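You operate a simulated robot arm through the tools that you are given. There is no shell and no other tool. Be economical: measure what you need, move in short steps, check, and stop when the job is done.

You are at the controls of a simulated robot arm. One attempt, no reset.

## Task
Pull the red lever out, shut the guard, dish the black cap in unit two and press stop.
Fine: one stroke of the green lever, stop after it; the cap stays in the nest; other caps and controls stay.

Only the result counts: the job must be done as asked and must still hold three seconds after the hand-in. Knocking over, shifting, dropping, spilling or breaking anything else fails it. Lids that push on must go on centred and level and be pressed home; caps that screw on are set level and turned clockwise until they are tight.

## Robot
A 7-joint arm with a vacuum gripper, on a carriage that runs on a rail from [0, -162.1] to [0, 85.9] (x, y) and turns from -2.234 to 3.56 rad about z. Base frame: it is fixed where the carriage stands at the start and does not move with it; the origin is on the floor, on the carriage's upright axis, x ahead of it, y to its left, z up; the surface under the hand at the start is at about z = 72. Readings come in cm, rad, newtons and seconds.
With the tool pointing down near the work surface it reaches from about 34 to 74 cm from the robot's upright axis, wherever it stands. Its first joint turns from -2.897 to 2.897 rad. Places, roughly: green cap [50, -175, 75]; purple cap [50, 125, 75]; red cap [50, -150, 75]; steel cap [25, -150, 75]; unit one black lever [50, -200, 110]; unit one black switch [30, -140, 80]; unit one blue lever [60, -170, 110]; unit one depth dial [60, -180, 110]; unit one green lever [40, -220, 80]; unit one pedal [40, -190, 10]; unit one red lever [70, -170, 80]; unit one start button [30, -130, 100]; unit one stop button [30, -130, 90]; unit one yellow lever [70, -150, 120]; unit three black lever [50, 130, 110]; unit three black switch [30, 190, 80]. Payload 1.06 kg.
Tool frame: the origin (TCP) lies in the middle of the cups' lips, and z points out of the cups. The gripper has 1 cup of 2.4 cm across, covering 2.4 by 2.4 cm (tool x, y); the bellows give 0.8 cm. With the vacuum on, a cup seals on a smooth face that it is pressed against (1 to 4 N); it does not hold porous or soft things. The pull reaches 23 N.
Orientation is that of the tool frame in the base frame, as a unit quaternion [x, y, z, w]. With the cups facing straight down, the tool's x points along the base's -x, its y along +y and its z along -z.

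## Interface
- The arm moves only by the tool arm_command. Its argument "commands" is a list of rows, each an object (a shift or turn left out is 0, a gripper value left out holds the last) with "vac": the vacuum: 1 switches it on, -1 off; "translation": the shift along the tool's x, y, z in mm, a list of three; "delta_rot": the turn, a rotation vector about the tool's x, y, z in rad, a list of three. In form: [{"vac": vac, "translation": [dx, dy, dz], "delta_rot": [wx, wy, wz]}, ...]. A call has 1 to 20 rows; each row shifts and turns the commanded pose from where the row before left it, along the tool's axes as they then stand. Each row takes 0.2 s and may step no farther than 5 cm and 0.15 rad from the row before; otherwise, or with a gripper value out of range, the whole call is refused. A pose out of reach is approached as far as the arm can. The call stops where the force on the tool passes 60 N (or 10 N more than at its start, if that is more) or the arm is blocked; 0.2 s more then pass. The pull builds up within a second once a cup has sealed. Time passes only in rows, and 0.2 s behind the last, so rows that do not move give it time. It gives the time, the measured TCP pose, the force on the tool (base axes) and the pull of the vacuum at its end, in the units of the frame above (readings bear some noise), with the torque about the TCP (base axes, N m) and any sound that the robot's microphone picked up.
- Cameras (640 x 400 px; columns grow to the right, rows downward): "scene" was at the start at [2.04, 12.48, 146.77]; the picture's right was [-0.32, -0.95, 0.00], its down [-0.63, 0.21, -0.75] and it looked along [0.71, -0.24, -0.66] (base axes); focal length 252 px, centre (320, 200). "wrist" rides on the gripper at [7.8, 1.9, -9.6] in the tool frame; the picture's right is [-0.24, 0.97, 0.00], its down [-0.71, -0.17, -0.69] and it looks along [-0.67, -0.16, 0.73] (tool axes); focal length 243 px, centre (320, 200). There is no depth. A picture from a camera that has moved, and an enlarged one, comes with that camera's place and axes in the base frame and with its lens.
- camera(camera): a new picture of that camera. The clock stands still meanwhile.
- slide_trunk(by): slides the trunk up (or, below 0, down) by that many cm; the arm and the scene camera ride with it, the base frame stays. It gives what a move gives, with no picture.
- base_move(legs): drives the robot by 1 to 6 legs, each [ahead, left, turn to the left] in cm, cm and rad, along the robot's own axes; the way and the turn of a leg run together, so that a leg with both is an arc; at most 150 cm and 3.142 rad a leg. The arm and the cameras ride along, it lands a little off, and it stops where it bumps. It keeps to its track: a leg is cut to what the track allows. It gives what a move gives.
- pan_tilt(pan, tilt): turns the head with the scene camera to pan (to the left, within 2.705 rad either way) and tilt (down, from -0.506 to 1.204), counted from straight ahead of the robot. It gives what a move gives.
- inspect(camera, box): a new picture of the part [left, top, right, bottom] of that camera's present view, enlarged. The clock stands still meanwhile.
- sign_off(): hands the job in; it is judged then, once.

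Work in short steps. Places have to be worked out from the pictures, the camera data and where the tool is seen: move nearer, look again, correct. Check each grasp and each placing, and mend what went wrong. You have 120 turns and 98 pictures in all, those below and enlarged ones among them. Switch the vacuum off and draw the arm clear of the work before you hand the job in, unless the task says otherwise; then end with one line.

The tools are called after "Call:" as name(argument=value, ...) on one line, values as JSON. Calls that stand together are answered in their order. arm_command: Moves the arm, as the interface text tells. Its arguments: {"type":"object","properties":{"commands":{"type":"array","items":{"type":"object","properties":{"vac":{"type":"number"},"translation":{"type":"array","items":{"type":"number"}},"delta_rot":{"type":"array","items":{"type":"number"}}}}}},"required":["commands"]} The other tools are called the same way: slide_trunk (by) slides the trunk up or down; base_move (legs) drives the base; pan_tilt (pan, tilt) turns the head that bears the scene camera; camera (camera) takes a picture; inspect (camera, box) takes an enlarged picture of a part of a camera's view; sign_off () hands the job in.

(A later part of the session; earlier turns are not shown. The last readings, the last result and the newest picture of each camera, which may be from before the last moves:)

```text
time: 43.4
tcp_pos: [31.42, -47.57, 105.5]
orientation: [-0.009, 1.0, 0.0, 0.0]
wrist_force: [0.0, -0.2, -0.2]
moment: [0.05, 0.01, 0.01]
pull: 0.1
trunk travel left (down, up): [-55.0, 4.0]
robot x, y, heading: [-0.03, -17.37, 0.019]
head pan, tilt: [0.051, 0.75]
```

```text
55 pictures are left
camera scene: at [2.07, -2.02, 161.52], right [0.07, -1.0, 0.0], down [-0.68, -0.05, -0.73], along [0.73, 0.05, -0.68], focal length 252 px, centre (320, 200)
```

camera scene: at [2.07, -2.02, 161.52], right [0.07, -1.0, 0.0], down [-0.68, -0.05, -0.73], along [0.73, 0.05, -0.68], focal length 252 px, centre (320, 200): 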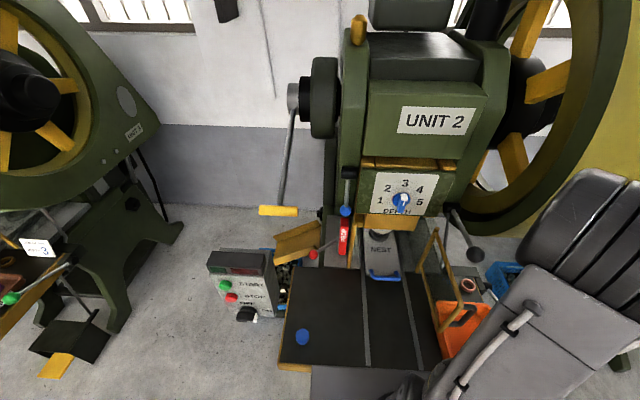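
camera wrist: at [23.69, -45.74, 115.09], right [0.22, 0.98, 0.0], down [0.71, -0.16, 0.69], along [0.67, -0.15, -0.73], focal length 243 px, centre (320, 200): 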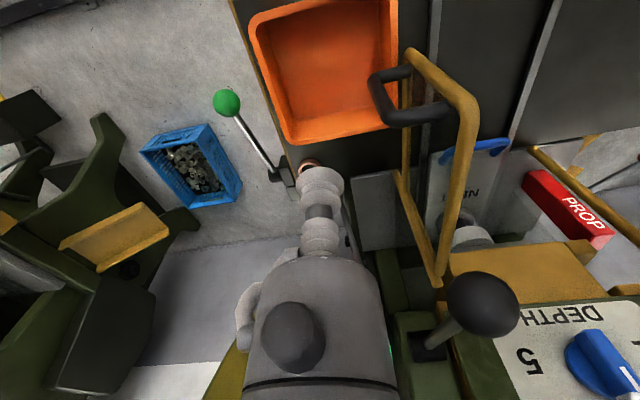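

Coordinates agree (grip ≈ (33,-42.5), black ball ≈ (40,-39,109)). Lower beside the handle to z≈90.

Call:
arm_command(commands=[{"translation": [0, 0, 45]}, {"translation": [0, 0, 45]}, {"translation": [0, 0, 45]}, {"translation": [0, 0, 20]}])

Call:
camera(camera="wrist")

```text
time: 44.4
tcp_pos: [31.81, -47.54, 90.05]
orientation: [-0.009, 1.0, 0.0, 0.0]
wrist_force: [0.8, -0.5, -0.5]
moment: [-0.02, 0.03, 0.02]
pull: 0.0
trunk travel left (down, up): [-55.0, 4.0]
robot x, y, heading: [-0.03, -17.74, 0.021]
head pan, tilt: [0.051, 0.75]
```

```text
54 pictures are left
camera wrist: at [24.03, -45.86, 99.45], right [0.22, 0.98, 0.0], down [0.71, -0.16, 0.68], along [0.67, -0.15, -0.73], focal length 243 px, centre (320, 200)
```

wrist: 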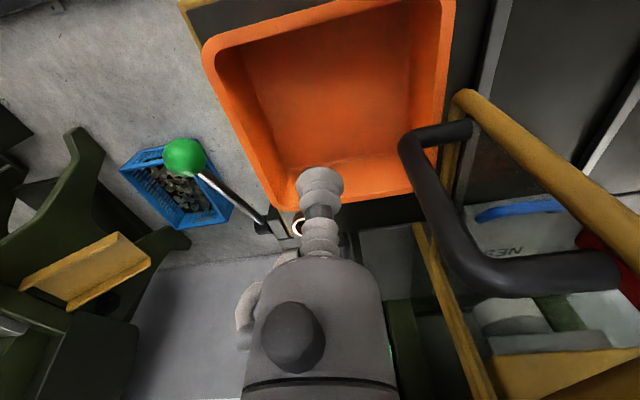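

The tip is clear of the bin and outside the handle. Push the handle +y along an arc about the hinge, first part.

Call:
arm_command(commands=[{"translation": [-10, 25, 0]}, {"translation": [5, 19, 0]}, {"translation": [5, 19, 0]}, {"translation": [1, 18, 0]}, {"translation": [0, 16, 0]}, {"translation": [0, 16, 0]}, {"translation": [0, 16, 0]}])

Call:
camera(camera="wrist")

Call:
camera(camera="scene")

```text
time: 46.0
tcp_pos: [31.24, -34.49, 90.02]
orientation: [-0.009, 1.0, 0.0, 0.0]
wrist_force: [-0.6, 0.8, 0.6]
moment: [0.0, -0.01, 0.0]
pull: 0.1
trunk travel left (down, up): [-55.0, 4.0]
robot x, y, heading: [0.01, -17.59, 0.016]
head pan, tilt: [0.051, 0.75]
```

```text
53 pictures are left
camera wrist: at [23.49, -32.79, 99.48], right [0.22, 0.98, 0.0], down [0.71, -0.16, 0.68], along [0.67, -0.15, -0.73], focal length 243 px, centre (320, 200)
```

wrist: 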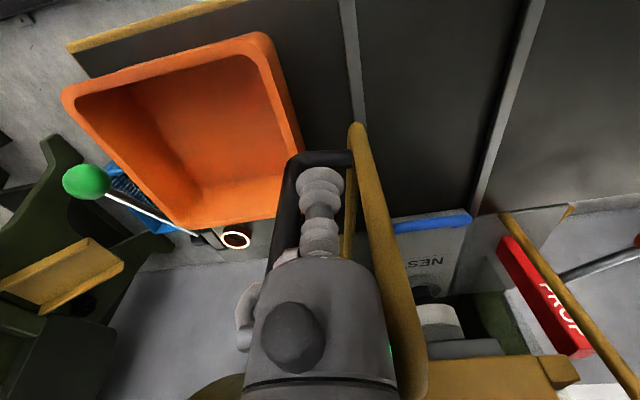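

```text
52 pictures are left
camera scene: at [2.07, -2.01, 161.52], right [0.07, -1.0, 0.0], down [-0.68, -0.05, -0.73], along [0.73, 0.05, -0.68], focal length 252 px, centre (320, 200)
```

scene: 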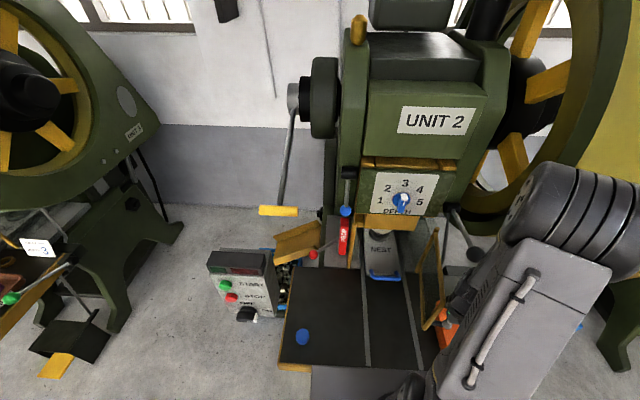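

The tool is slipping by the outer end of the handle (guard moved only ~8°). I back out, tilt the tool so its tip reaches inside past the grip and away from the black ball, and try again.

Call:
arm_command(commands=[{"translation": [40, 0, 0]}, {"translation": [0, -45, 0]}, {"translation": [0, -45, 0]}, {"translation": [0, -45, 0]}, {"delta_rot": [0, -0.125, 0]}, {"delta_rot": [0, -0.125, 0]}, {"delta_rot": [0, -0.125, 0]}, {"delta_rot": [0, -0.125, 0]}, {"translation": [-40, 0, 22]}, {"translation": [-40, 0, 22]}])

Call:
camera(camera="wrist")

```text
time: 48.2
tcp_pos: [36.71, -47.76, 89.95]
orientation: [-0.01, 0.969, 0.002, 0.247]
wrist_force: [0.2, 0.0, 0.3]
moment: [0.02, 0.01, -0.01]
pull: 0.0
trunk travel left (down, up): [-55.0, 4.0]
robot x, y, heading: [0.0, -17.87, 0.016]
head pan, tilt: [0.051, 0.75]
```

```text
51 pictures are left
camera wrist: at [25.35, -46.06, 94.43], right [0.19, 0.98, 0.11], down [0.3, -0.17, 0.94], along [0.94, -0.14, -0.32], focal length 243 px, centre (320, 200)
```

wrist: 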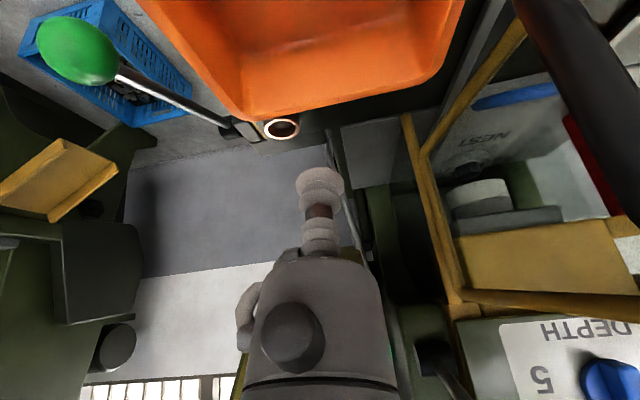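

Tip is now inside of the grip's radius. Push +y gently and check.

Call:
arm_command(commands=[{"translation": [0, 20, 0]}, {"translation": [0, 15, 0]}, {"translation": [0, 15, 0]}, {"translation": [0, 15, 0]}, {"translation": [0, 15, 0]}])

Call:
camera(camera="wrist")

Call:
camera(camera="scene")

```text
time: 49.4
tcp_pos: [36.49, -39.93, 89.84]
orientation: [-0.009, 0.969, 0.002, 0.246]
wrist_force: [-0.6, 0.8, 0.0]
moment: [-0.03, 0.03, 0.03]
pull: 0.1
trunk travel left (down, up): [-55.0, 4.0]
robot x, y, heading: [0.21, -17.82, 0.022]
head pan, tilt: [0.051, 0.75]
```

```text
50 pictures are left
camera wrist: at [25.03, -38.22, 94.46], right [0.19, 0.98, 0.11], down [0.3, -0.17, 0.94], along [0.94, -0.14, -0.32], focal length 243 px, centre (320, 200)
```

wrist: 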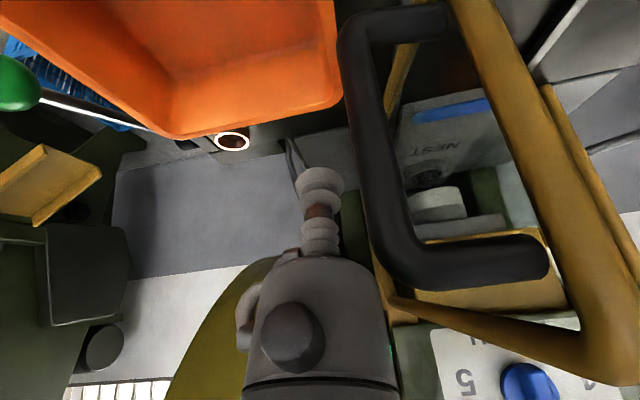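

```text
49 pictures are left
camera scene: at [2.07, -2.01, 161.52], right [0.07, -1.0, 0.0], down [-0.68, -0.05, -0.73], along [0.73, 0.05, -0.68], focal length 252 px, centre (320, 200)
```

scene: 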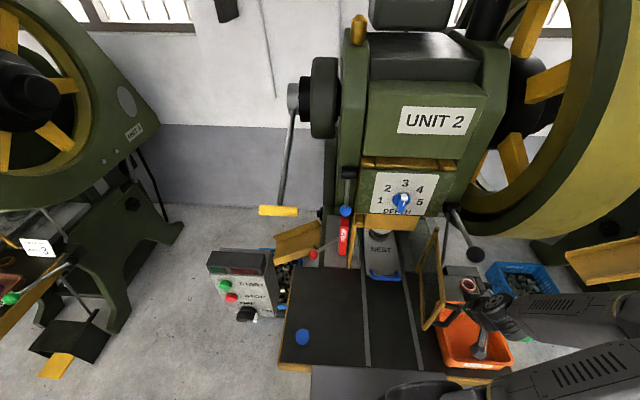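

Contact position looks right beside the grip. Continue pushing along the arc.

Call:
arm_command(commands=[{"translation": [0, 17, 0]}, {"translation": [0, 17, 0]}, {"translation": [0, 17, 0]}, {"translation": [-4.1, 19.3, 2.2]}, {"translation": [-4.1, 19.3, 2.2]}, {"translation": [-4.1, 19.3, 2.2]}])

Call:
camera(camera="wrist")

Call:
camera(camera="scene")

```text
time: 50.8
tcp_pos: [38.3, -29.28, 89.8]
orientation: [-0.008, 0.969, 0.003, 0.247]
wrist_force: [0.2, 0.3, 0.4]
moment: [0.01, 0.0, 0.03]
pull: 0.0
out of reach, approached as far as the arm can: row 6
trunk travel left (down, up): [-55.0, 4.0]
robot x, y, heading: [0.27, -17.79, 0.021]
head pan, tilt: [0.051, 0.75]
```

```text
48 pictures are left
camera wrist: at [26.78, -27.62, 94.33], right [0.19, 0.98, 0.11], down [0.3, -0.17, 0.94], along [0.94, -0.14, -0.32], focal length 243 px, centre (320, 200)
```

wrist: 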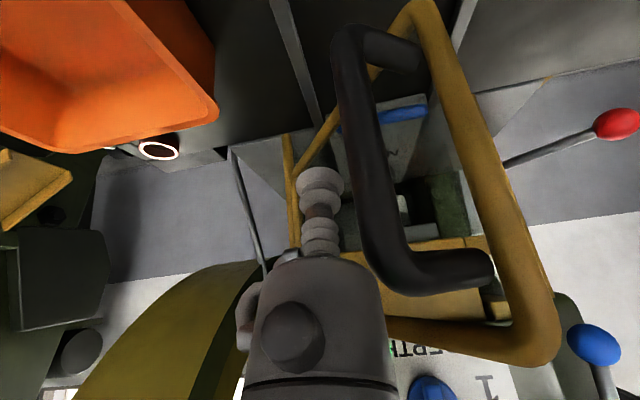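

```text
47 pictures are left
camera scene: at [2.14, -2.02, 161.51], right [0.07, -1.0, 0.0], down [-0.68, -0.05, -0.73], along [0.73, 0.05, -0.68], focal length 252 px, centre (320, 200)
```

scene: 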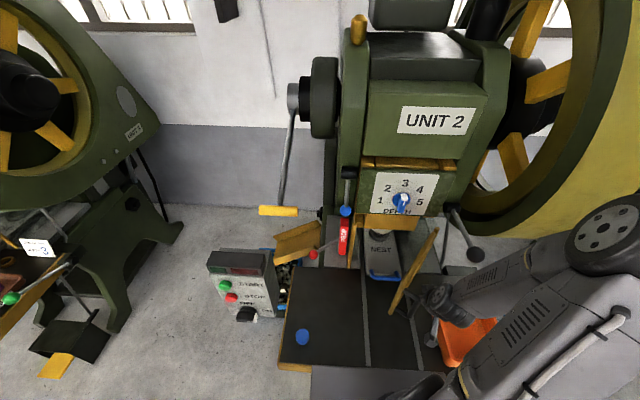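

Guard is at about 40° and following. Reduce the tilt (arm near its reach limit here) and continue the arc.

Call:
arm_command(commands=[{"delta_rot": [0, 0.125, 0]}, {"delta_rot": [0, 0.125, 0]}, {"delta_rot": [0, 0.125, 0]}, {"translation": [-7.6, 18.7, 1]}, {"translation": [-7.6, 18.7, 1]}, {"translation": [-7.6, 18.7, 1]}])

Call:
camera(camera="wrist")

```text
time: 52.2
tcp_pos: [40.91, -23.88, 89.98]
orientation: [-0.007, 0.998, 0.0, 0.067]
wrist_force: [25.3, -17.1, 23.9]
moment: [1.33, 1.75, -0.06]
pull: 0.0
trunk travel left (down, up): [-55.0, 4.0]
robot x, y, heading: [0.11, -17.1, 0.02]
head pan, tilt: [0.051, 0.75]
```

```text
46 pictures are left
camera wrist: at [31.89, -22.17, 98.3], right [0.22, 0.98, 0.03], down [0.61, -0.16, 0.77], along [0.76, -0.15, -0.63], focal length 243 px, centre (320, 200)
```

wrist: 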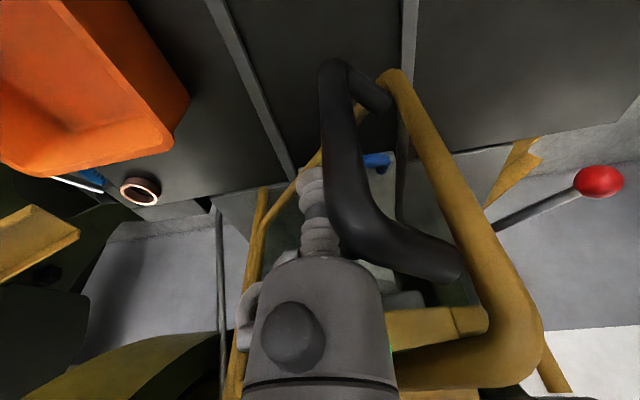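

Jammed: the body's shoulder catches on the handle. Relieve by moving along the reaction (up and a little -y).

Call:
arm_command(commands=[{"translation": [-4, -8, -10]}, {"translation": [-4, -8, -15]}])

Call:
camera(camera="wrist")

Call:
camera(camera="scene")

```text
time: 52.8
tcp_pos: [40.79, -25.25, 92.39]
orientation: [-0.009, 0.998, 0.0, 0.061]
wrist_force: [-0.3, -0.8, 0.5]
moment: [0.01, 0.0, -0.01]
pull: 0.0
trunk travel left (down, up): [-55.0, 4.0]
robot x, y, heading: [-0.12, -17.76, 0.021]
head pan, tilt: [0.051, 0.75]
```

```text
45 pictures are left
camera wrist: at [31.84, -23.49, 100.82], right [0.21, 0.98, 0.03], down [0.62, -0.16, 0.77], along [0.75, -0.15, -0.64], focal length 243 px, centre (320, 200)
```

wrist: 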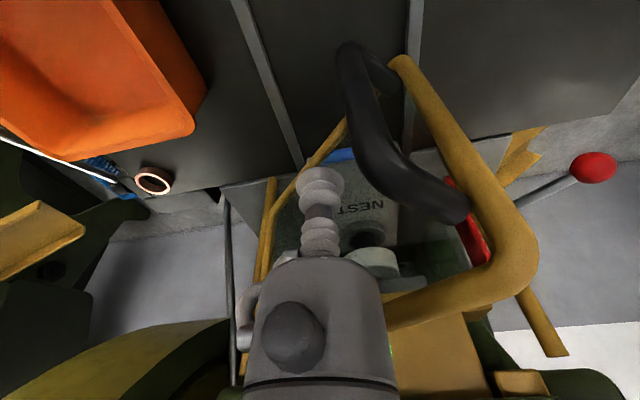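

```text
44 pictures are left
camera scene: at [2.02, -1.98, 161.5], right [0.07, -1.0, 0.0], down [-0.68, -0.05, -0.73], along [0.73, 0.05, -0.68], focal length 252 px, centre (320, 200)
```

scene: 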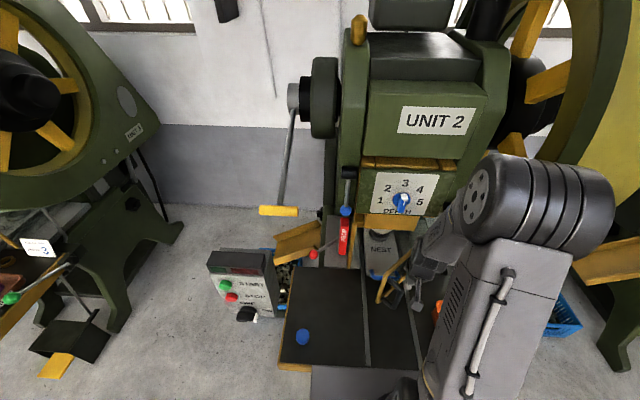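

Freed, no force. I'll back off, tilt again (~0.4), and push the guard's top bar from the operator's side nearer the hinge, away from the handle, with the tip above the lower bar.

Call:
arm_command(commands=[{"translation": [20, -25, 0]}, {"delta_rot": [0, -0.1375, 0]}, {"delta_rot": [0, -0.1375, 0]}, {"translation": [-27.5, -10, 27]}, {"translation": [-27.5, -10, 27]}])

Call:
camera(camera="wrist")

```text
time: 54.0
tcp_pos: [46.37, -29.65, 89.21]
orientation: [-0.01, 0.98, 0.002, 0.199]
wrist_force: [0.0, -0.5, 0.1]
moment: [-0.01, 0.0, -0.01]
pull: 0.0
trunk travel left (down, up): [-55.0, 4.0]
robot x, y, heading: [-0.09, -17.66, 0.015]
head pan, tilt: [0.051, 0.75]
```

```text
43 pictures are left
camera wrist: at [35.44, -27.9, 94.86], right [0.2, 0.98, 0.09], down [0.39, -0.16, 0.91], along [0.9, -0.14, -0.41], focal length 243 px, centre (320, 200)
```

wrist: 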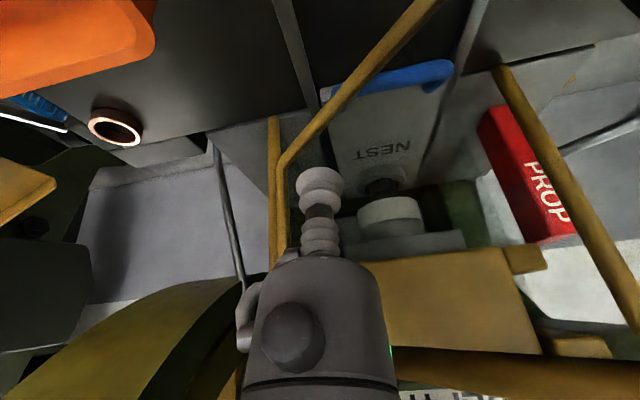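

Tool is set inside the frame, behind the top bar on the operator's side. Push along the arc.

Call:
arm_command(commands=[{"translation": [-8.7, 14.2, 3.7]}, {"translation": [-8.7, 14.2, 3.7]}, {"translation": [-9.2, 12, 3.9]}, {"translation": [-9.2, 12, 3.9]}, {"translation": [-11, 9.5, 4.7]}, {"translation": [-11, 9.5, 4.7]}])

Call:
camera(camera="wrist")

Call:
camera(camera="scene")

```text
time: 55.4
tcp_pos: [52.39, -22.21, 89.27]
orientation: [-0.009, 0.98, 0.001, 0.199]
wrist_force: [0.4, 0.1, 0.7]
moment: [-0.02, -0.01, 0.0]
pull: 0.0
trunk travel left (down, up): [-55.0, 4.0]
robot x, y, heading: [-0.21, -17.49, 0.018]
head pan, tilt: [0.051, 0.75]
```

```text
42 pictures are left
camera wrist: at [41.44, -20.59, 94.94], right [0.2, 0.98, 0.09], down [0.39, -0.16, 0.91], along [0.9, -0.14, -0.41], focal length 243 px, centre (320, 200)
```

wrist: 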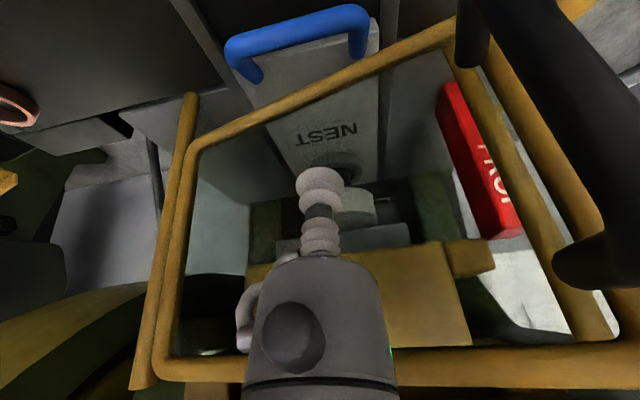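

```text
41 pictures are left
camera scene: at [2.07, -2.0, 161.52], right [0.07, -1.0, 0.0], down [-0.68, -0.05, -0.73], along [0.73, 0.05, -0.68], focal length 252 px, centre (320, 200)
```

scene: 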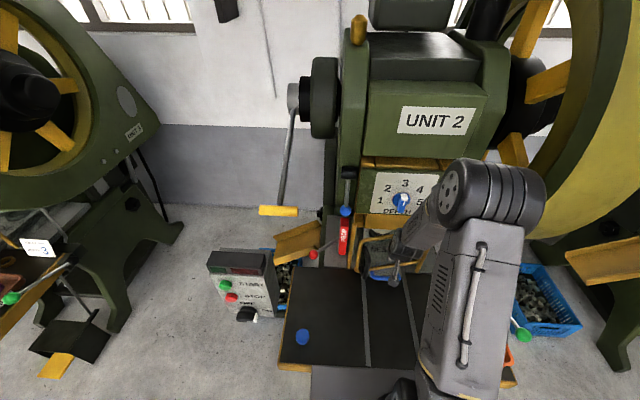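

Guard nearly shut (~75°). Continue pushing the last stretch, with force watch.

Call:
arm_command(commands=[{"translation": [-12, 6, 5]}, {"translation": [-12, 6, 5]}, {"translation": [-8, 3, 3.4]}, {"translation": [-8, 3, 3.4]}])

Call:
camera(camera="wrist")

Call:
inspect(camera="scene", box=[320, 180, 440, 280])

```text
time: 56.4
tcp_pos: [56.05, -20.65, 89.18]
orientation: [-0.007, 0.981, 0.002, 0.196]
wrist_force: [-35.8, -5.5, 3.7]
moment: [0.29, -2.46, -0.68]
pull: 0.1
trunk travel left (down, up): [-55.0, 4.0]
robot x, y, heading: [-0.32, -17.73, 0.017]
head pan, tilt: [0.051, 0.75]
```

```text
40 pictures are left
camera wrist: at [45.26, -18.91, 95.05], right [0.2, 0.97, 0.09], down [0.39, -0.17, 0.9], along [0.9, -0.15, -0.42], focal length 243 px, centre (320, 200)
```

wrist: 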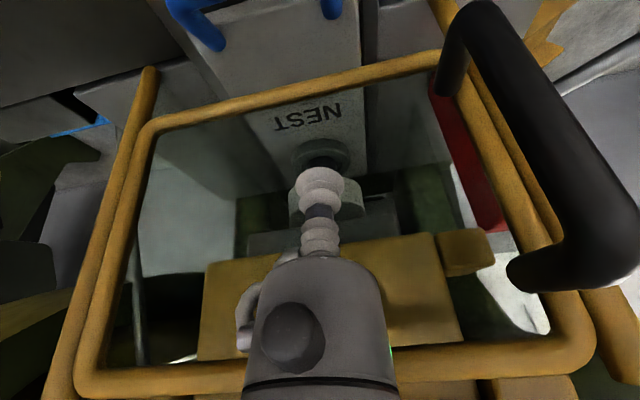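

```text
4.00 times, centred on (380, 230) of scene
camera zoom: at [1.58, -2.09, 161.54], right [0.07, -1.0, 0.0], down [-0.68, -0.05, -0.73], along [0.73, 0.05, -0.68], focal length 1008 px, centre (80, 80)
```

zoom: 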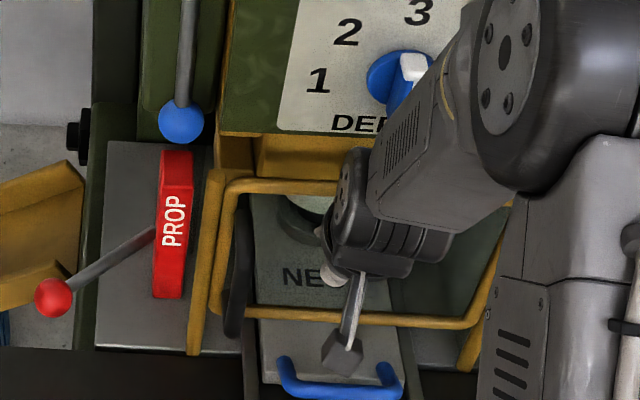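

-36 N at the top-bar height: the guard is against its stop post. Back straight off and check it stays shut.

Call:
arm_command(commands=[{"translation": [9, 0, -4]}, {"translation": [37, 0, -15.5]}, {"translation": [37, 0, -15.5]}, {"translation": [37, 0, -15.5]}, {"translation": [0, 0, -45]}, {"translation": [0, 0, -45]}, {"delta_rot": [0, 0.133, 0]}, {"delta_rot": [0, 0.133, 0]}, {"delta_rot": [0, 0.133, 0]}, {"translation": [0, 0, -45]}])

Call:
camera(camera="scene")

Call:
camera(camera="wrist")

```text
time: 58.6
tcp_pos: [40.17, -20.88, 102.17]
orientation: [-0.01, 1.0, 0.0, -0.001]
wrist_force: [-0.1, 0.0, -0.3]
moment: [-0.03, -0.01, 0.01]
pull: 0.0
trunk travel left (down, up): [-55.0, 4.0]
robot x, y, heading: [-0.07, -17.6, 0.019]
head pan, tilt: [0.051, 0.75]
```

```text
38 pictures are left
camera scene: at [2.12, -2.01, 161.52], right [0.07, -1.0, 0.0], down [-0.68, -0.05, -0.73], along [0.73, 0.05, -0.68], focal length 252 px, centre (320, 200)
```

scene: 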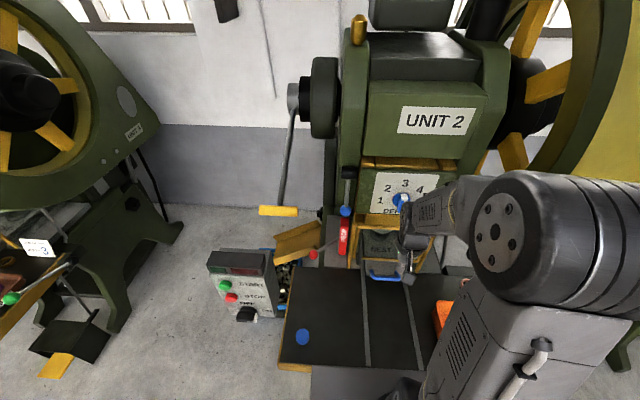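

```text
37 pictures are left
camera wrist: at [32.31, -19.06, 111.6], right [0.22, 0.98, 0.0], down [0.71, -0.16, 0.68], along [0.67, -0.15, -0.73], focal length 243 px, centre (320, 200)
```

wrist: 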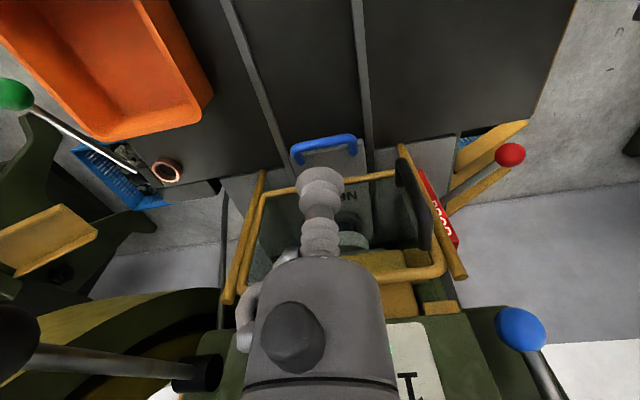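

Guard stays shut. Check the panel lamps now, to judge whether the machine is running.

Call:
inspect(camera="scene", box=[195, 235, 295, 330])

Call:
inspect(camera="wrist", box=[0, 60, 240, 220])

```text
4.21 times, centred on (245, 282) of scene
camera zoom: at [2.12, -2.01, 161.52], right [0.07, -1.0, 0.0], down [-0.68, -0.05, -0.73], along [0.73, 0.05, -0.68], focal length 1061 px, centre (636, -147)
```

zoom: 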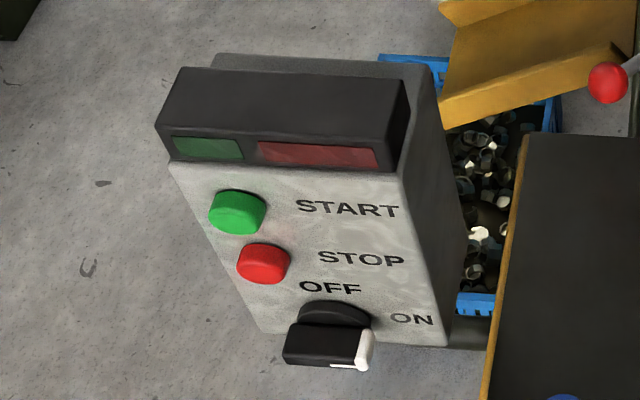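

```text
2.50 times, centred on (120, 140) of wrist
camera zoom: at [32.31, -19.06, 111.6], right [0.22, 0.98, 0.0], down [0.71, -0.16, 0.68], along [0.67, -0.15, -0.73], focal length 606 px, centre (820, 350)
```

zoom: 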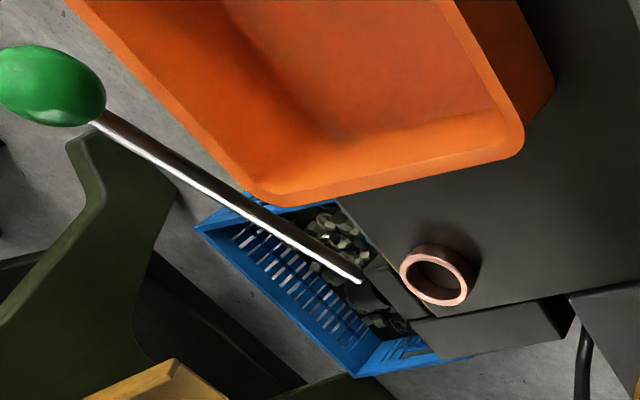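

Buttons triangulate at start (34.5,26,98) and stop (34.7,26.2,91), facing the operator. Neither lamp looks lit and the flywheel stands still; I move over to look at the panel closely.

Call:
arm_command(commands=[{"translation": [0, 0, -45]}, {"translation": [0, 0, -45]}, {"translation": [0, 0, -45]}, {"translation": [0, 0, -45]}, {"translation": [5, 45, 0]}, {"translation": [5, 45, 0]}, {"translation": [5, 45, 0]}, {"translation": [5, 45, 0]}, {"translation": [20, 40, 0]}, {"translation": [20, 40, 0]}, {"translation": [20, 40, 0]}, {"translation": [20, 40, 0]}, {"translation": [20, 40, 0]}, {"translation": [20, 40, 0]}])

Call:
camera(camera="wrist")

```text
time: 61.6
tcp_pos: [25.38, 20.92, 120.27]
orientation: [-0.008, 1.0, -0.001, -0.001]
wrist_force: [0.1, 0.5, 0.2]
moment: [-0.04, -0.01, 0.02]
pull: 0.0
trunk travel left (down, up): [-55.0, 4.0]
robot x, y, heading: [0.2, -17.52, 0.021]
head pan, tilt: [0.051, 0.75]
```

```text
34 pictures are left
camera wrist: at [17.6, 22.81, 129.66], right [0.22, 0.98, 0.0], down [0.71, -0.16, 0.69], along [0.67, -0.15, -0.73], focal length 243 px, centre (320, 200)
```

wrist: 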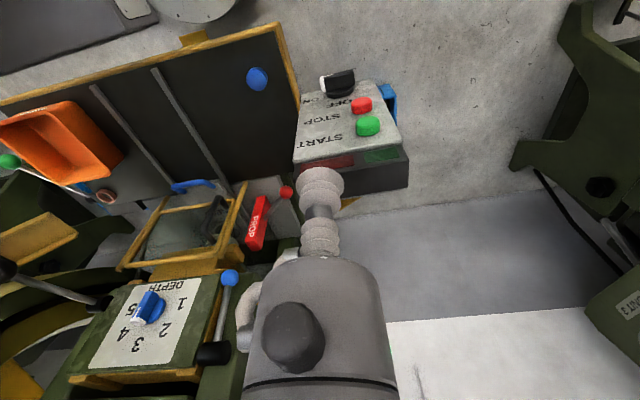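

Call:
inspect(camera="wrist", box=[270, 50, 430, 200])

```text
2.67 times, centred on (350, 125) of wrist
camera zoom: at [17.6, 22.81, 129.66], right [0.22, 0.98, 0.0], down [0.71, -0.16, 0.69], along [0.67, -0.15, -0.73], focal length 647 px, centre (240, 400)
```

zoom: 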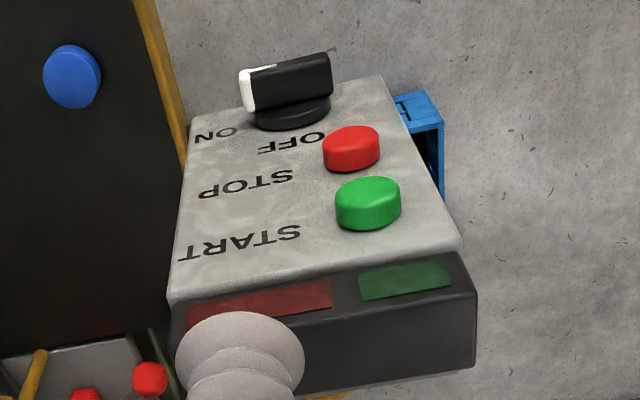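

Both lamps are dark and all units idle, so the press needs starting for the stroke. Pitch the tool toward horizontal in front of the START button.

Call:
arm_command(commands=[{"delta_rot": [0, -0.1375, 0]}, {"delta_rot": [0, -0.1375, 0]}, {"delta_rot": [0, -0.1375, 0]}, {"delta_rot": [0, -0.1375, 0]}, {"delta_rot": [0, -0.1375, 0]}, {"delta_rot": [0, -0.1375, 0]}, {"delta_rot": [0, -0.1375, 0]}, {"delta_rot": [0, -0.1375, 0]}, {"translation": [40, 12, 20]}, {"translation": [40, 12, 20]}, {"translation": [40, 12, 20]}, {"translation": [40, 15, 20]}])

Call:
camera(camera="wrist")

```text
time: 64.2
tcp_pos: [24.83, 25.89, 102.19]
orientation: [-0.007, 0.852, 0.005, 0.524]
wrist_force: [0.7, -1.4, -0.5]
moment: [-0.03, 0.0, -0.01]
pull: 0.1
trunk travel left (down, up): [-55.0, 4.0]
robot x, y, heading: [0.06, -17.59, 0.019]
head pan, tilt: [0.051, 0.75]
```

```text
32 pictures are left
camera wrist: at [12.97, 27.66, 99.29], right [0.09, 0.97, 0.21], down [-0.29, -0.18, 0.94], along [0.95, -0.14, 0.26], focal length 243 px, centre (320, 200)
```

wrist: 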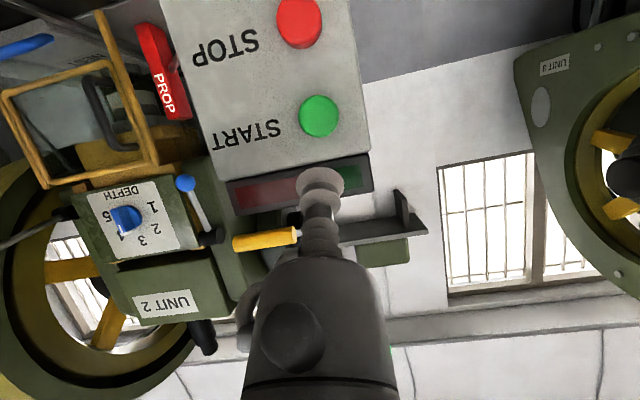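

START confirmed at (34.5,26.1,98). Advance to just short, then press in small steps.

Call:
arm_command(commands=[{"translation": [-6, 2, 45]}, {"translation": [0, 0, 42]}, {"translation": [0, 0, 8]}, {"translation": [0, 0, 4]}, {"translation": [0, 0, 4]}])

Call:
camera(camera="wrist")

```text
time: 65.4
tcp_pos: [34.49, 26.38, 98.06]
orientation: [-0.008, 0.852, 0.006, 0.523]
wrist_force: [-7.5, 3.8, -0.2]
moment: [-0.06, -0.11, -0.07]
pull: 0.0
trunk travel left (down, up): [-55.0, 4.0]
robot x, y, heading: [0.04, -17.73, 0.017]
head pan, tilt: [0.051, 0.75]
heard: click
```

```text
31 pictures are left
camera wrist: at [22.49, 28.16, 95.34], right [0.09, 0.97, 0.21], down [-0.29, -0.18, 0.94], along [0.95, -0.14, 0.26], focal length 243 px, centre (320, 200)
```

wrist: 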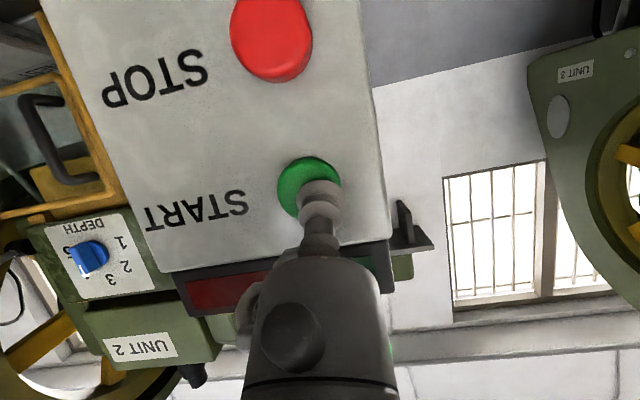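

Heard a click. Back off and look at the lamps.

Call:
arm_command(commands=[{"translation": [0, 0, -10]}, {"translation": [0, 0, -45]}, {"translation": [0, 0, -45]}, {}, {}])

Call:
camera(camera="wrist")

```text
time: 66.6
tcp_pos: [25.65, 26.2, 102.68]
orientation: [-0.008, 0.852, 0.005, 0.524]
wrist_force: [0.4, -1.1, -0.2]
moment: [-0.01, 0.03, 0.0]
pull: 0.0
trunk travel left (down, up): [-55.0, 4.0]
robot x, y, heading: [-0.12, -17.73, 0.021]
head pan, tilt: [0.051, 0.75]
```

```text
30 pictures are left
camera wrist: at [13.68, 27.86, 99.91], right [0.09, 0.97, 0.21], down [-0.29, -0.18, 0.94], along [0.95, -0.14, 0.26], focal length 243 px, centre (320, 200)
```

wrist: 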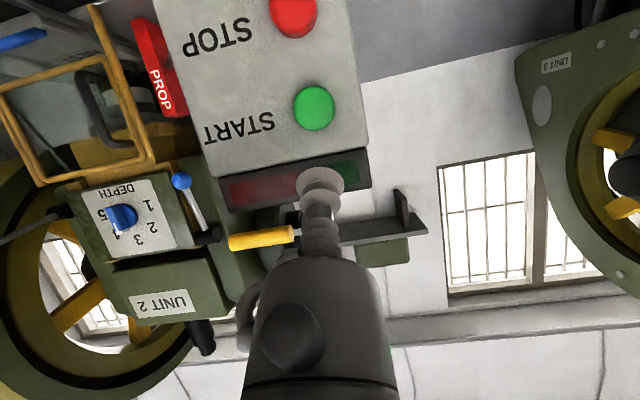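

Call:
camera(camera="scene")

Call:
inspect(camera="scene", box=[195, 235, 295, 330])

```text
29 pictures are left
camera scene: at [2.09, -2.01, 161.52], right [0.07, -1.0, 0.0], down [-0.68, -0.05, -0.73], along [0.73, 0.05, -0.68], focal length 252 px, centre (320, 200)
```

scene: 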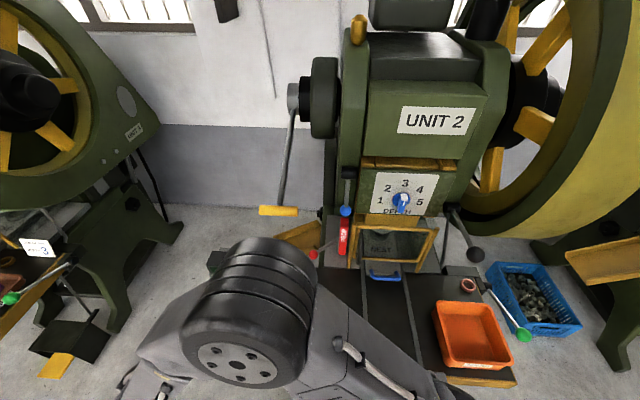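

```text
4.21 times, centred on (245, 282) of scene
camera zoom: at [2.09, -2.01, 161.52], right [0.07, -1.0, 0.0], down [-0.68, -0.05, -0.73], along [0.73, 0.05, -0.68], focal length 1061 px, centre (636, -147)
```

zoom: 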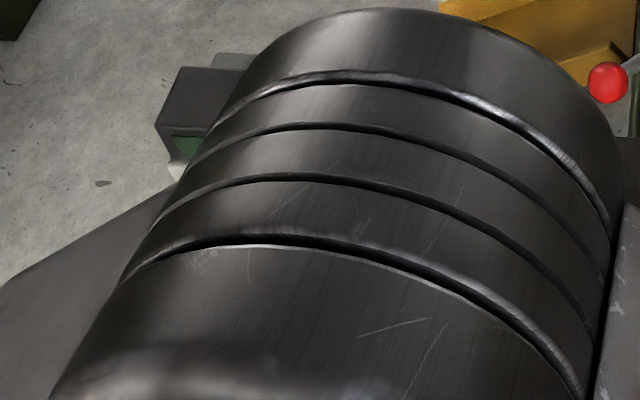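

The flywheel has turned between pictures (it stood still before): the press is running now. Next the green lever: raise, straighten the tool and carry it round to the right.

Call:
arm_command(commands=[{"translation": [-40, 0, -20.4]}, {"translation": [-40, 0, -20.4]}, {"translation": [-40, 0, -20.4]}, {"translation": [-40, 0, -20.4]}, {"translation": [-40, 0, -20.4]}, {"delta_rot": [0, 0.1375, 0]}, {"delta_rot": [0, 0.1375, 0]}, {"delta_rot": [0, 0.1375, 0]}, {"delta_rot": [0, 0.1375, 0]}, {"delta_rot": [0, 0.1375, 0]}, {"delta_rot": [0, 0.1375, 0]}, {"delta_rot": [0, 0.1375, 0]}, {"delta_rot": [0, 0.1375, 0]}, {"translation": [-20, -45, 0]}, {"translation": [-20, -45, 0]}, {"translation": [-20, -45, 0]}, {"translation": [-20, -45, 0]}, {"translation": [-20, -45, 0]}])

```text
time: 70.4
tcp_pos: [36.16, 3.81, 125.07]
orientation: [-0.01, 1.0, -0.001, 0.0]
wrist_force: [-0.5, 0.6, -0.3]
moment: [0.02, 0.01, 0.02]
pull: 0.1
trunk travel left (down, up): [-55.0, 4.0]
robot x, y, heading: [0.02, -17.83, 0.027]
head pan, tilt: [0.051, 0.75]
```

Continue: arm to y≈-16, then carriage 30 cm right.

Call:
arm_command(commands=[{"translation": [0, -45, 0]}, {"translation": [0, -45, 0]}, {"translation": [0, -45, 0]}, {"translation": [0, -45, 0]}, {"translation": [0, -45, 0]}])

Call:
base_move(legs=[[0, -30, 0]])

Call:
pan_tilt(pan=0.1, tilt=0.9)

Call:
camera(camera="scene")

Call:
camera(camera="wrist")

```text
time: 71.6
tcp_pos: [36.66, -18.67, 124.93]
orientation: [-0.01, 1.0, 0.0, 0.0]
wrist_force: [-0.7, 0.5, -0.4]
moment: [0.04, -0.01, -0.02]
pull: 0.1
trunk travel left (down, up): [-55.0, 4.0]
robot x, y, heading: [-0.09, -17.52, 0.018]
head pan, tilt: [0.051, 0.75]
```

```text
time: 73.6
tcp_pos: [36.57, -48.45, 125.0]
orientation: [-0.008, 1.0, -0.001, 0.0]
wrist_force: [-0.5, 0.0, 0.4]
moment: [-0.01, -0.02, 0.02]
pull: 0.1
trunk travel left (down, up): [-55.0, 4.0]
robot x, y, heading: [-0.45, -47.54, 0.017]
head pan, tilt: [0.051, 0.75]
```

```text
time: 74.3
tcp_pos: [36.7, -48.45, 124.98]
orientation: [-0.009, 1.0, 0.0, 0.0]
wrist_force: [0.9, 0.0, -0.3]
moment: [-0.01, 0.02, 0.01]
pull: 0.0
trunk travel left (down, up): [-55.0, 4.0]
robot x, y, heading: [-0.05, -47.18, 0.02]
head pan, tilt: [0.099, 0.901]
```

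```text
27 pictures are left
camera scene: at [1.31, -31.47, 160.33], right [0.12, -0.99, 0.0], down [-0.78, -0.09, -0.62], along [0.62, 0.07, -0.78], focal length 252 px, centre (320, 200)
```

scene: 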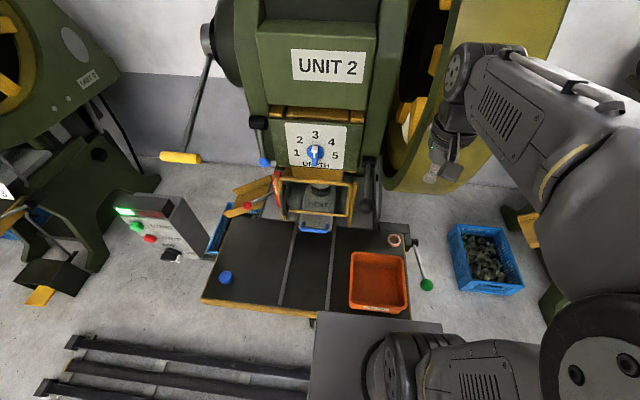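

```text
26 pictures are left
camera wrist: at [28.88, -46.65, 134.46], right [0.22, 0.98, 0.0], down [0.71, -0.16, 0.69], along [0.67, -0.15, -0.73], focal length 243 px, centre (320, 200)
```

wrist: 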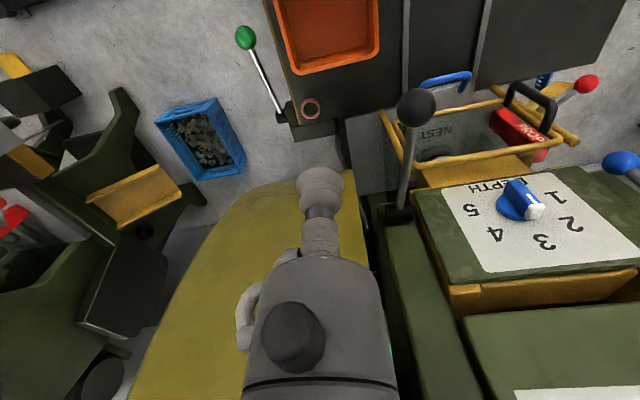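

The green lamp is now lit — running confirmed. Zoom on the green lever.

Call:
inspect(camera="scene", box=[375, 225, 450, 300])

Call:
inspect(camera="wrist", box=[220, 10, 350, 150])

```text
5.33 times, centred on (412, 262) of scene
camera zoom: at [1.31, -31.47, 160.33], right [0.12, -0.99, 0.0], down [-0.78, -0.09, -0.62], along [0.62, 0.07, -0.78], focal length 1344 px, centre (-173, -133)
```

zoom: 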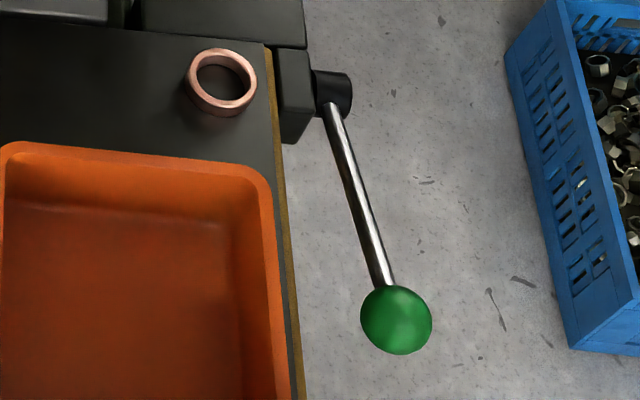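

```text
2.86 times, centred on (285, 80) of wrist
camera zoom: at [28.88, -46.65, 134.46], right [0.22, 0.98, 0.0], down [0.71, -0.16, 0.69], along [0.67, -0.15, -0.73], focal length 693 px, centre (420, 543)
```

zoom: 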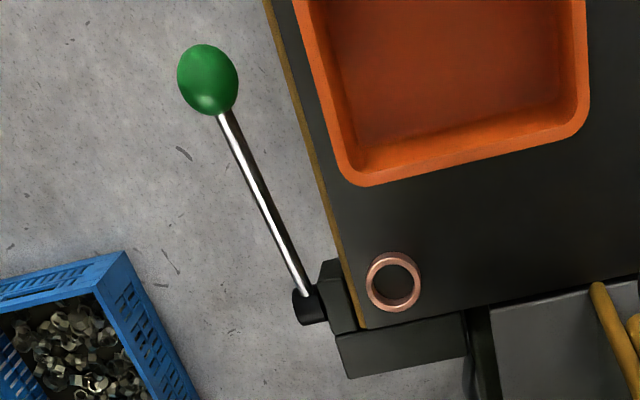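

The lever's hub axis runs along y at ≈(53,-62,75), ball ≈(35,-62.7,79): it swings down. Move above the ball.

Call:
arm_command(commands=[{"translation": [6, -48, 0]}, {"translation": [6, -48, 0]}, {"translation": [5, -48, 0]}, {"translation": [0, 0, 45]}, {"translation": [0, 0, 45]}, {"translation": [0, 0, 45]}, {"translation": [0, 0, 45]}, {"translation": [0, 0, 45]}, {"translation": [0, 0, 45]}, {"translation": [0, 0, 45]}, {"translation": [0, 0, 45]}])

Call:
camera(camera="wrist")

```text
time: 76.7
tcp_pos: [35.51, -62.8, 89.04]
orientation: [-0.009, 1.0, 0.0, 0.001]
wrist_force: [0.1, -0.1, 0.0]
moment: [-0.04, 0.02, -0.04]
pull: 0.0
trunk travel left (down, up): [-55.0, 4.0]
robot x, y, heading: [0.24, -47.38, 0.017]
head pan, tilt: [0.099, 0.901]
```

```text
23 pictures are left
camera wrist: at [27.69, -60.99, 98.62], right [0.22, 0.98, 0.0], down [0.71, -0.16, 0.69], along [0.67, -0.15, -0.73], focal length 243 px, centre (320, 200)
```

wrist: 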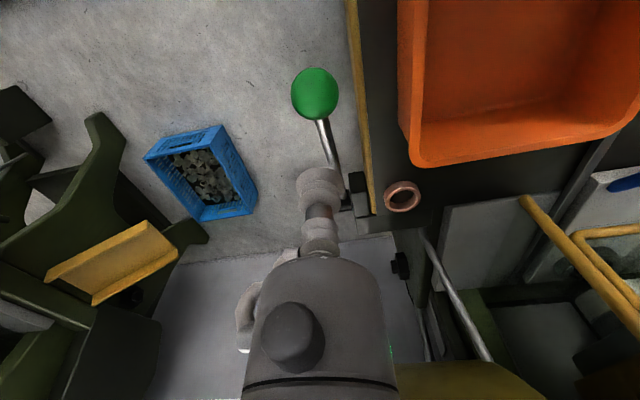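

Ball at (34.5,-62.9,79). Lower onto it and press down a few cm, watching force and sound.

Call:
arm_command(commands=[{"translation": [10, 0, 40]}, {"translation": [0, 0, 35]}, {"translation": [0, 0, 10]}, {"translation": [0, 0, 10]}, {"translation": [0, 0, 10]}])

```text
time: 77.9
tcp_pos: [34.35, -62.8, 78.5]
orientation: [-0.009, 1.0, 0.001, 0.001]
wrist_force: [0.8, -0.3, 2.2]
moment: [-0.04, -0.01, -0.03]
pull: 0.0
trunk travel left (down, up): [-55.0, 4.0]
robot x, y, heading: [0.19, -47.27, 0.015]
head pan, tilt: [0.099, 0.901]
```

Light contact; the lever is yielding (or just reached). Continue down in small steps.

Call:
arm_command(commands=[{"translation": [0, 0, 12]}, {"translation": [0, 0, 12]}])

Call:
camera(camera="wrist")

```text
time: 78.5
tcp_pos: [34.27, -62.74, 75.99]
orientation: [-0.008, 1.0, 0.0, 0.001]
wrist_force: [-0.9, -0.7, 3.4]
moment: [-0.01, -0.02, -0.03]
pull: 0.1
trunk travel left (down, up): [-55.0, 4.0]
robot x, y, heading: [-0.05, -47.48, 0.012]
head pan, tilt: [0.099, 0.901]
```

```text
22 pictures are left
camera wrist: at [26.48, -61.03, 85.53], right [0.22, 0.98, 0.0], down [0.71, -0.16, 0.69], along [0.67, -0.15, -0.73], focal length 243 px, centre (320, 200)
```

wrist: 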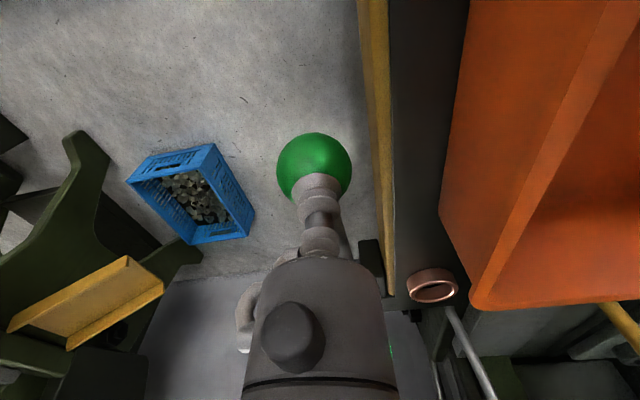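

The ball follows with ~3 N. Keep pressing.

Call:
arm_command(commands=[{"translation": [3, 0, 12]}, {"translation": [0, 0, 12]}, {"translation": [0, 0, 12]}])

```text
time: 79.3
tcp_pos: [34.0, -62.81, 72.92]
orientation: [-0.009, 1.0, -0.001, 0.003]
wrist_force: [-8.3, 4.1, 49.9]
moment: [-0.11, -0.19, -0.03]
pull: 0.1
trunk travel left (down, up): [-55.0, 4.0]
robot x, y, heading: [0.22, -47.49, 0.015]
head pan, tilt: [0.099, 0.901]
stopped in row 3: the force on the tool passed its limit at 64 N (the readings are from after the stop); the commanded pose is now the measured one
```

End stop hit (~50 N). Let the lever return at once and listen.

Call:
arm_command(commands=[{"translation": [0, 0, -20]}, {"translation": [0, 0, -40]}, {"translation": [0, 0, -45]}, {}, {}, {}])

Call:
camera(camera="scene")

Call:
camera(camera="wrist")

```text
time: 80.7
tcp_pos: [33.97, -63.04, 83.16]
orientation: [-0.009, 1.0, -0.001, 0.002]
wrist_force: [-0.2, -0.2, 0.0]
moment: [0.0, 0.03, 0.0]
pull: 0.0
trunk travel left (down, up): [-55.0, 4.0]
robot x, y, heading: [-0.09, -47.4, 0.015]
head pan, tilt: [0.099, 0.901]
```

```text
21 pictures are left
camera scene: at [1.3, -31.46, 160.33], right [0.12, -0.99, 0.0], down [-0.78, -0.09, -0.62], along [0.62, 0.07, -0.78], focal length 252 px, centre (320, 200)
```

scene: 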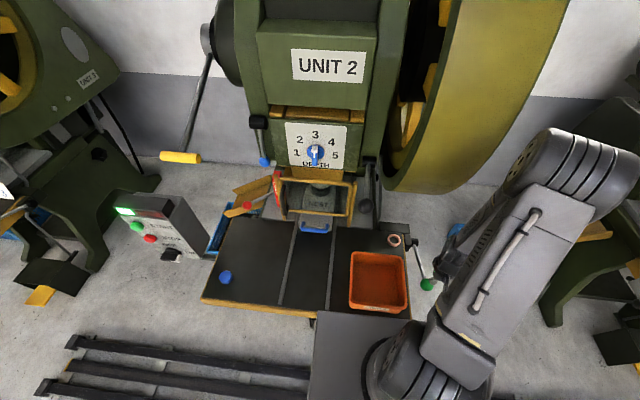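

```text
20 pictures are left
camera wrist: at [26.17, -61.2, 92.54], right [0.22, 0.98, 0.0], down [0.71, -0.16, 0.69], along [0.67, -0.15, -0.73], focal length 243 px, centre (320, 200)
```

wrist: 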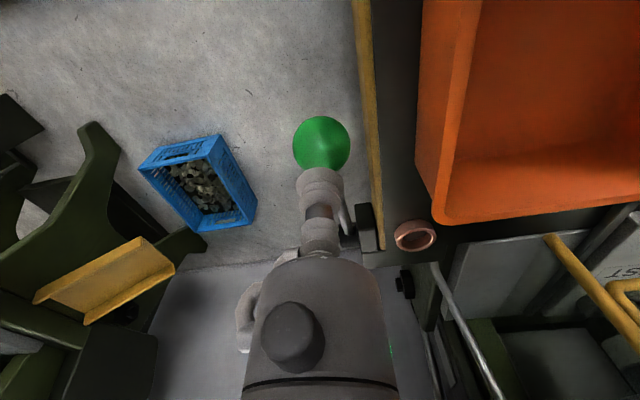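

The lever returned. Inspect ram and cap, and the lamp.

Call:
inspect(camera="scene", box=[285, 165, 355, 225])

Call:
inspect(camera="scene", box=[105, 190, 215, 270])

```text
6.67 times, centred on (320, 195) of scene
camera zoom: at [1.3, -31.46, 160.33], right [0.12, -0.99, 0.0], down [-0.78, -0.09, -0.62], along [0.62, 0.07, -0.78], focal length 1680 px, centre (320, 233)
```

zoom: 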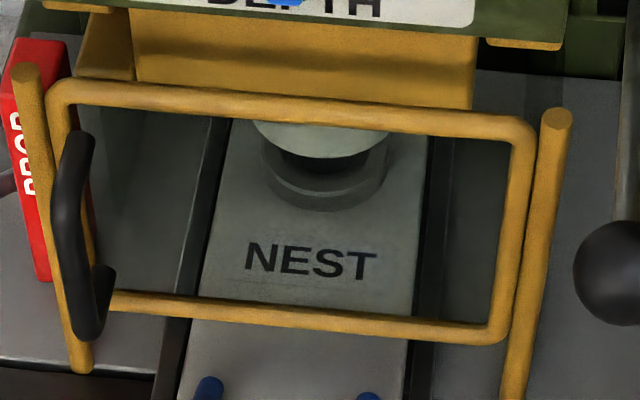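

```text
5.00 times, centred on (160, 230) of scene
camera zoom: at [1.3, -31.46, 160.33], right [0.12, -0.99, 0.0], down [-0.78, -0.09, -0.62], along [0.62, 0.07, -0.78], focal length 1260 px, centre (1120, 50)
```

zoom: 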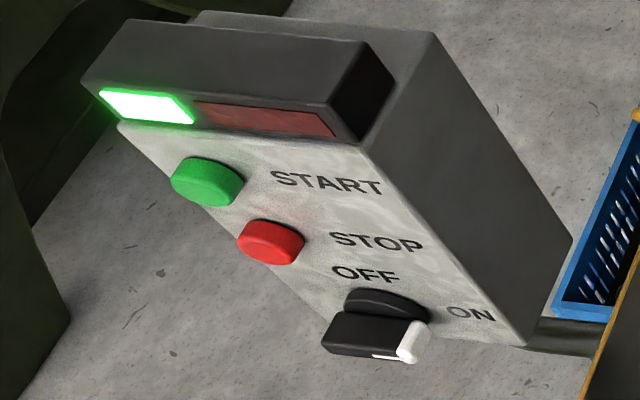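

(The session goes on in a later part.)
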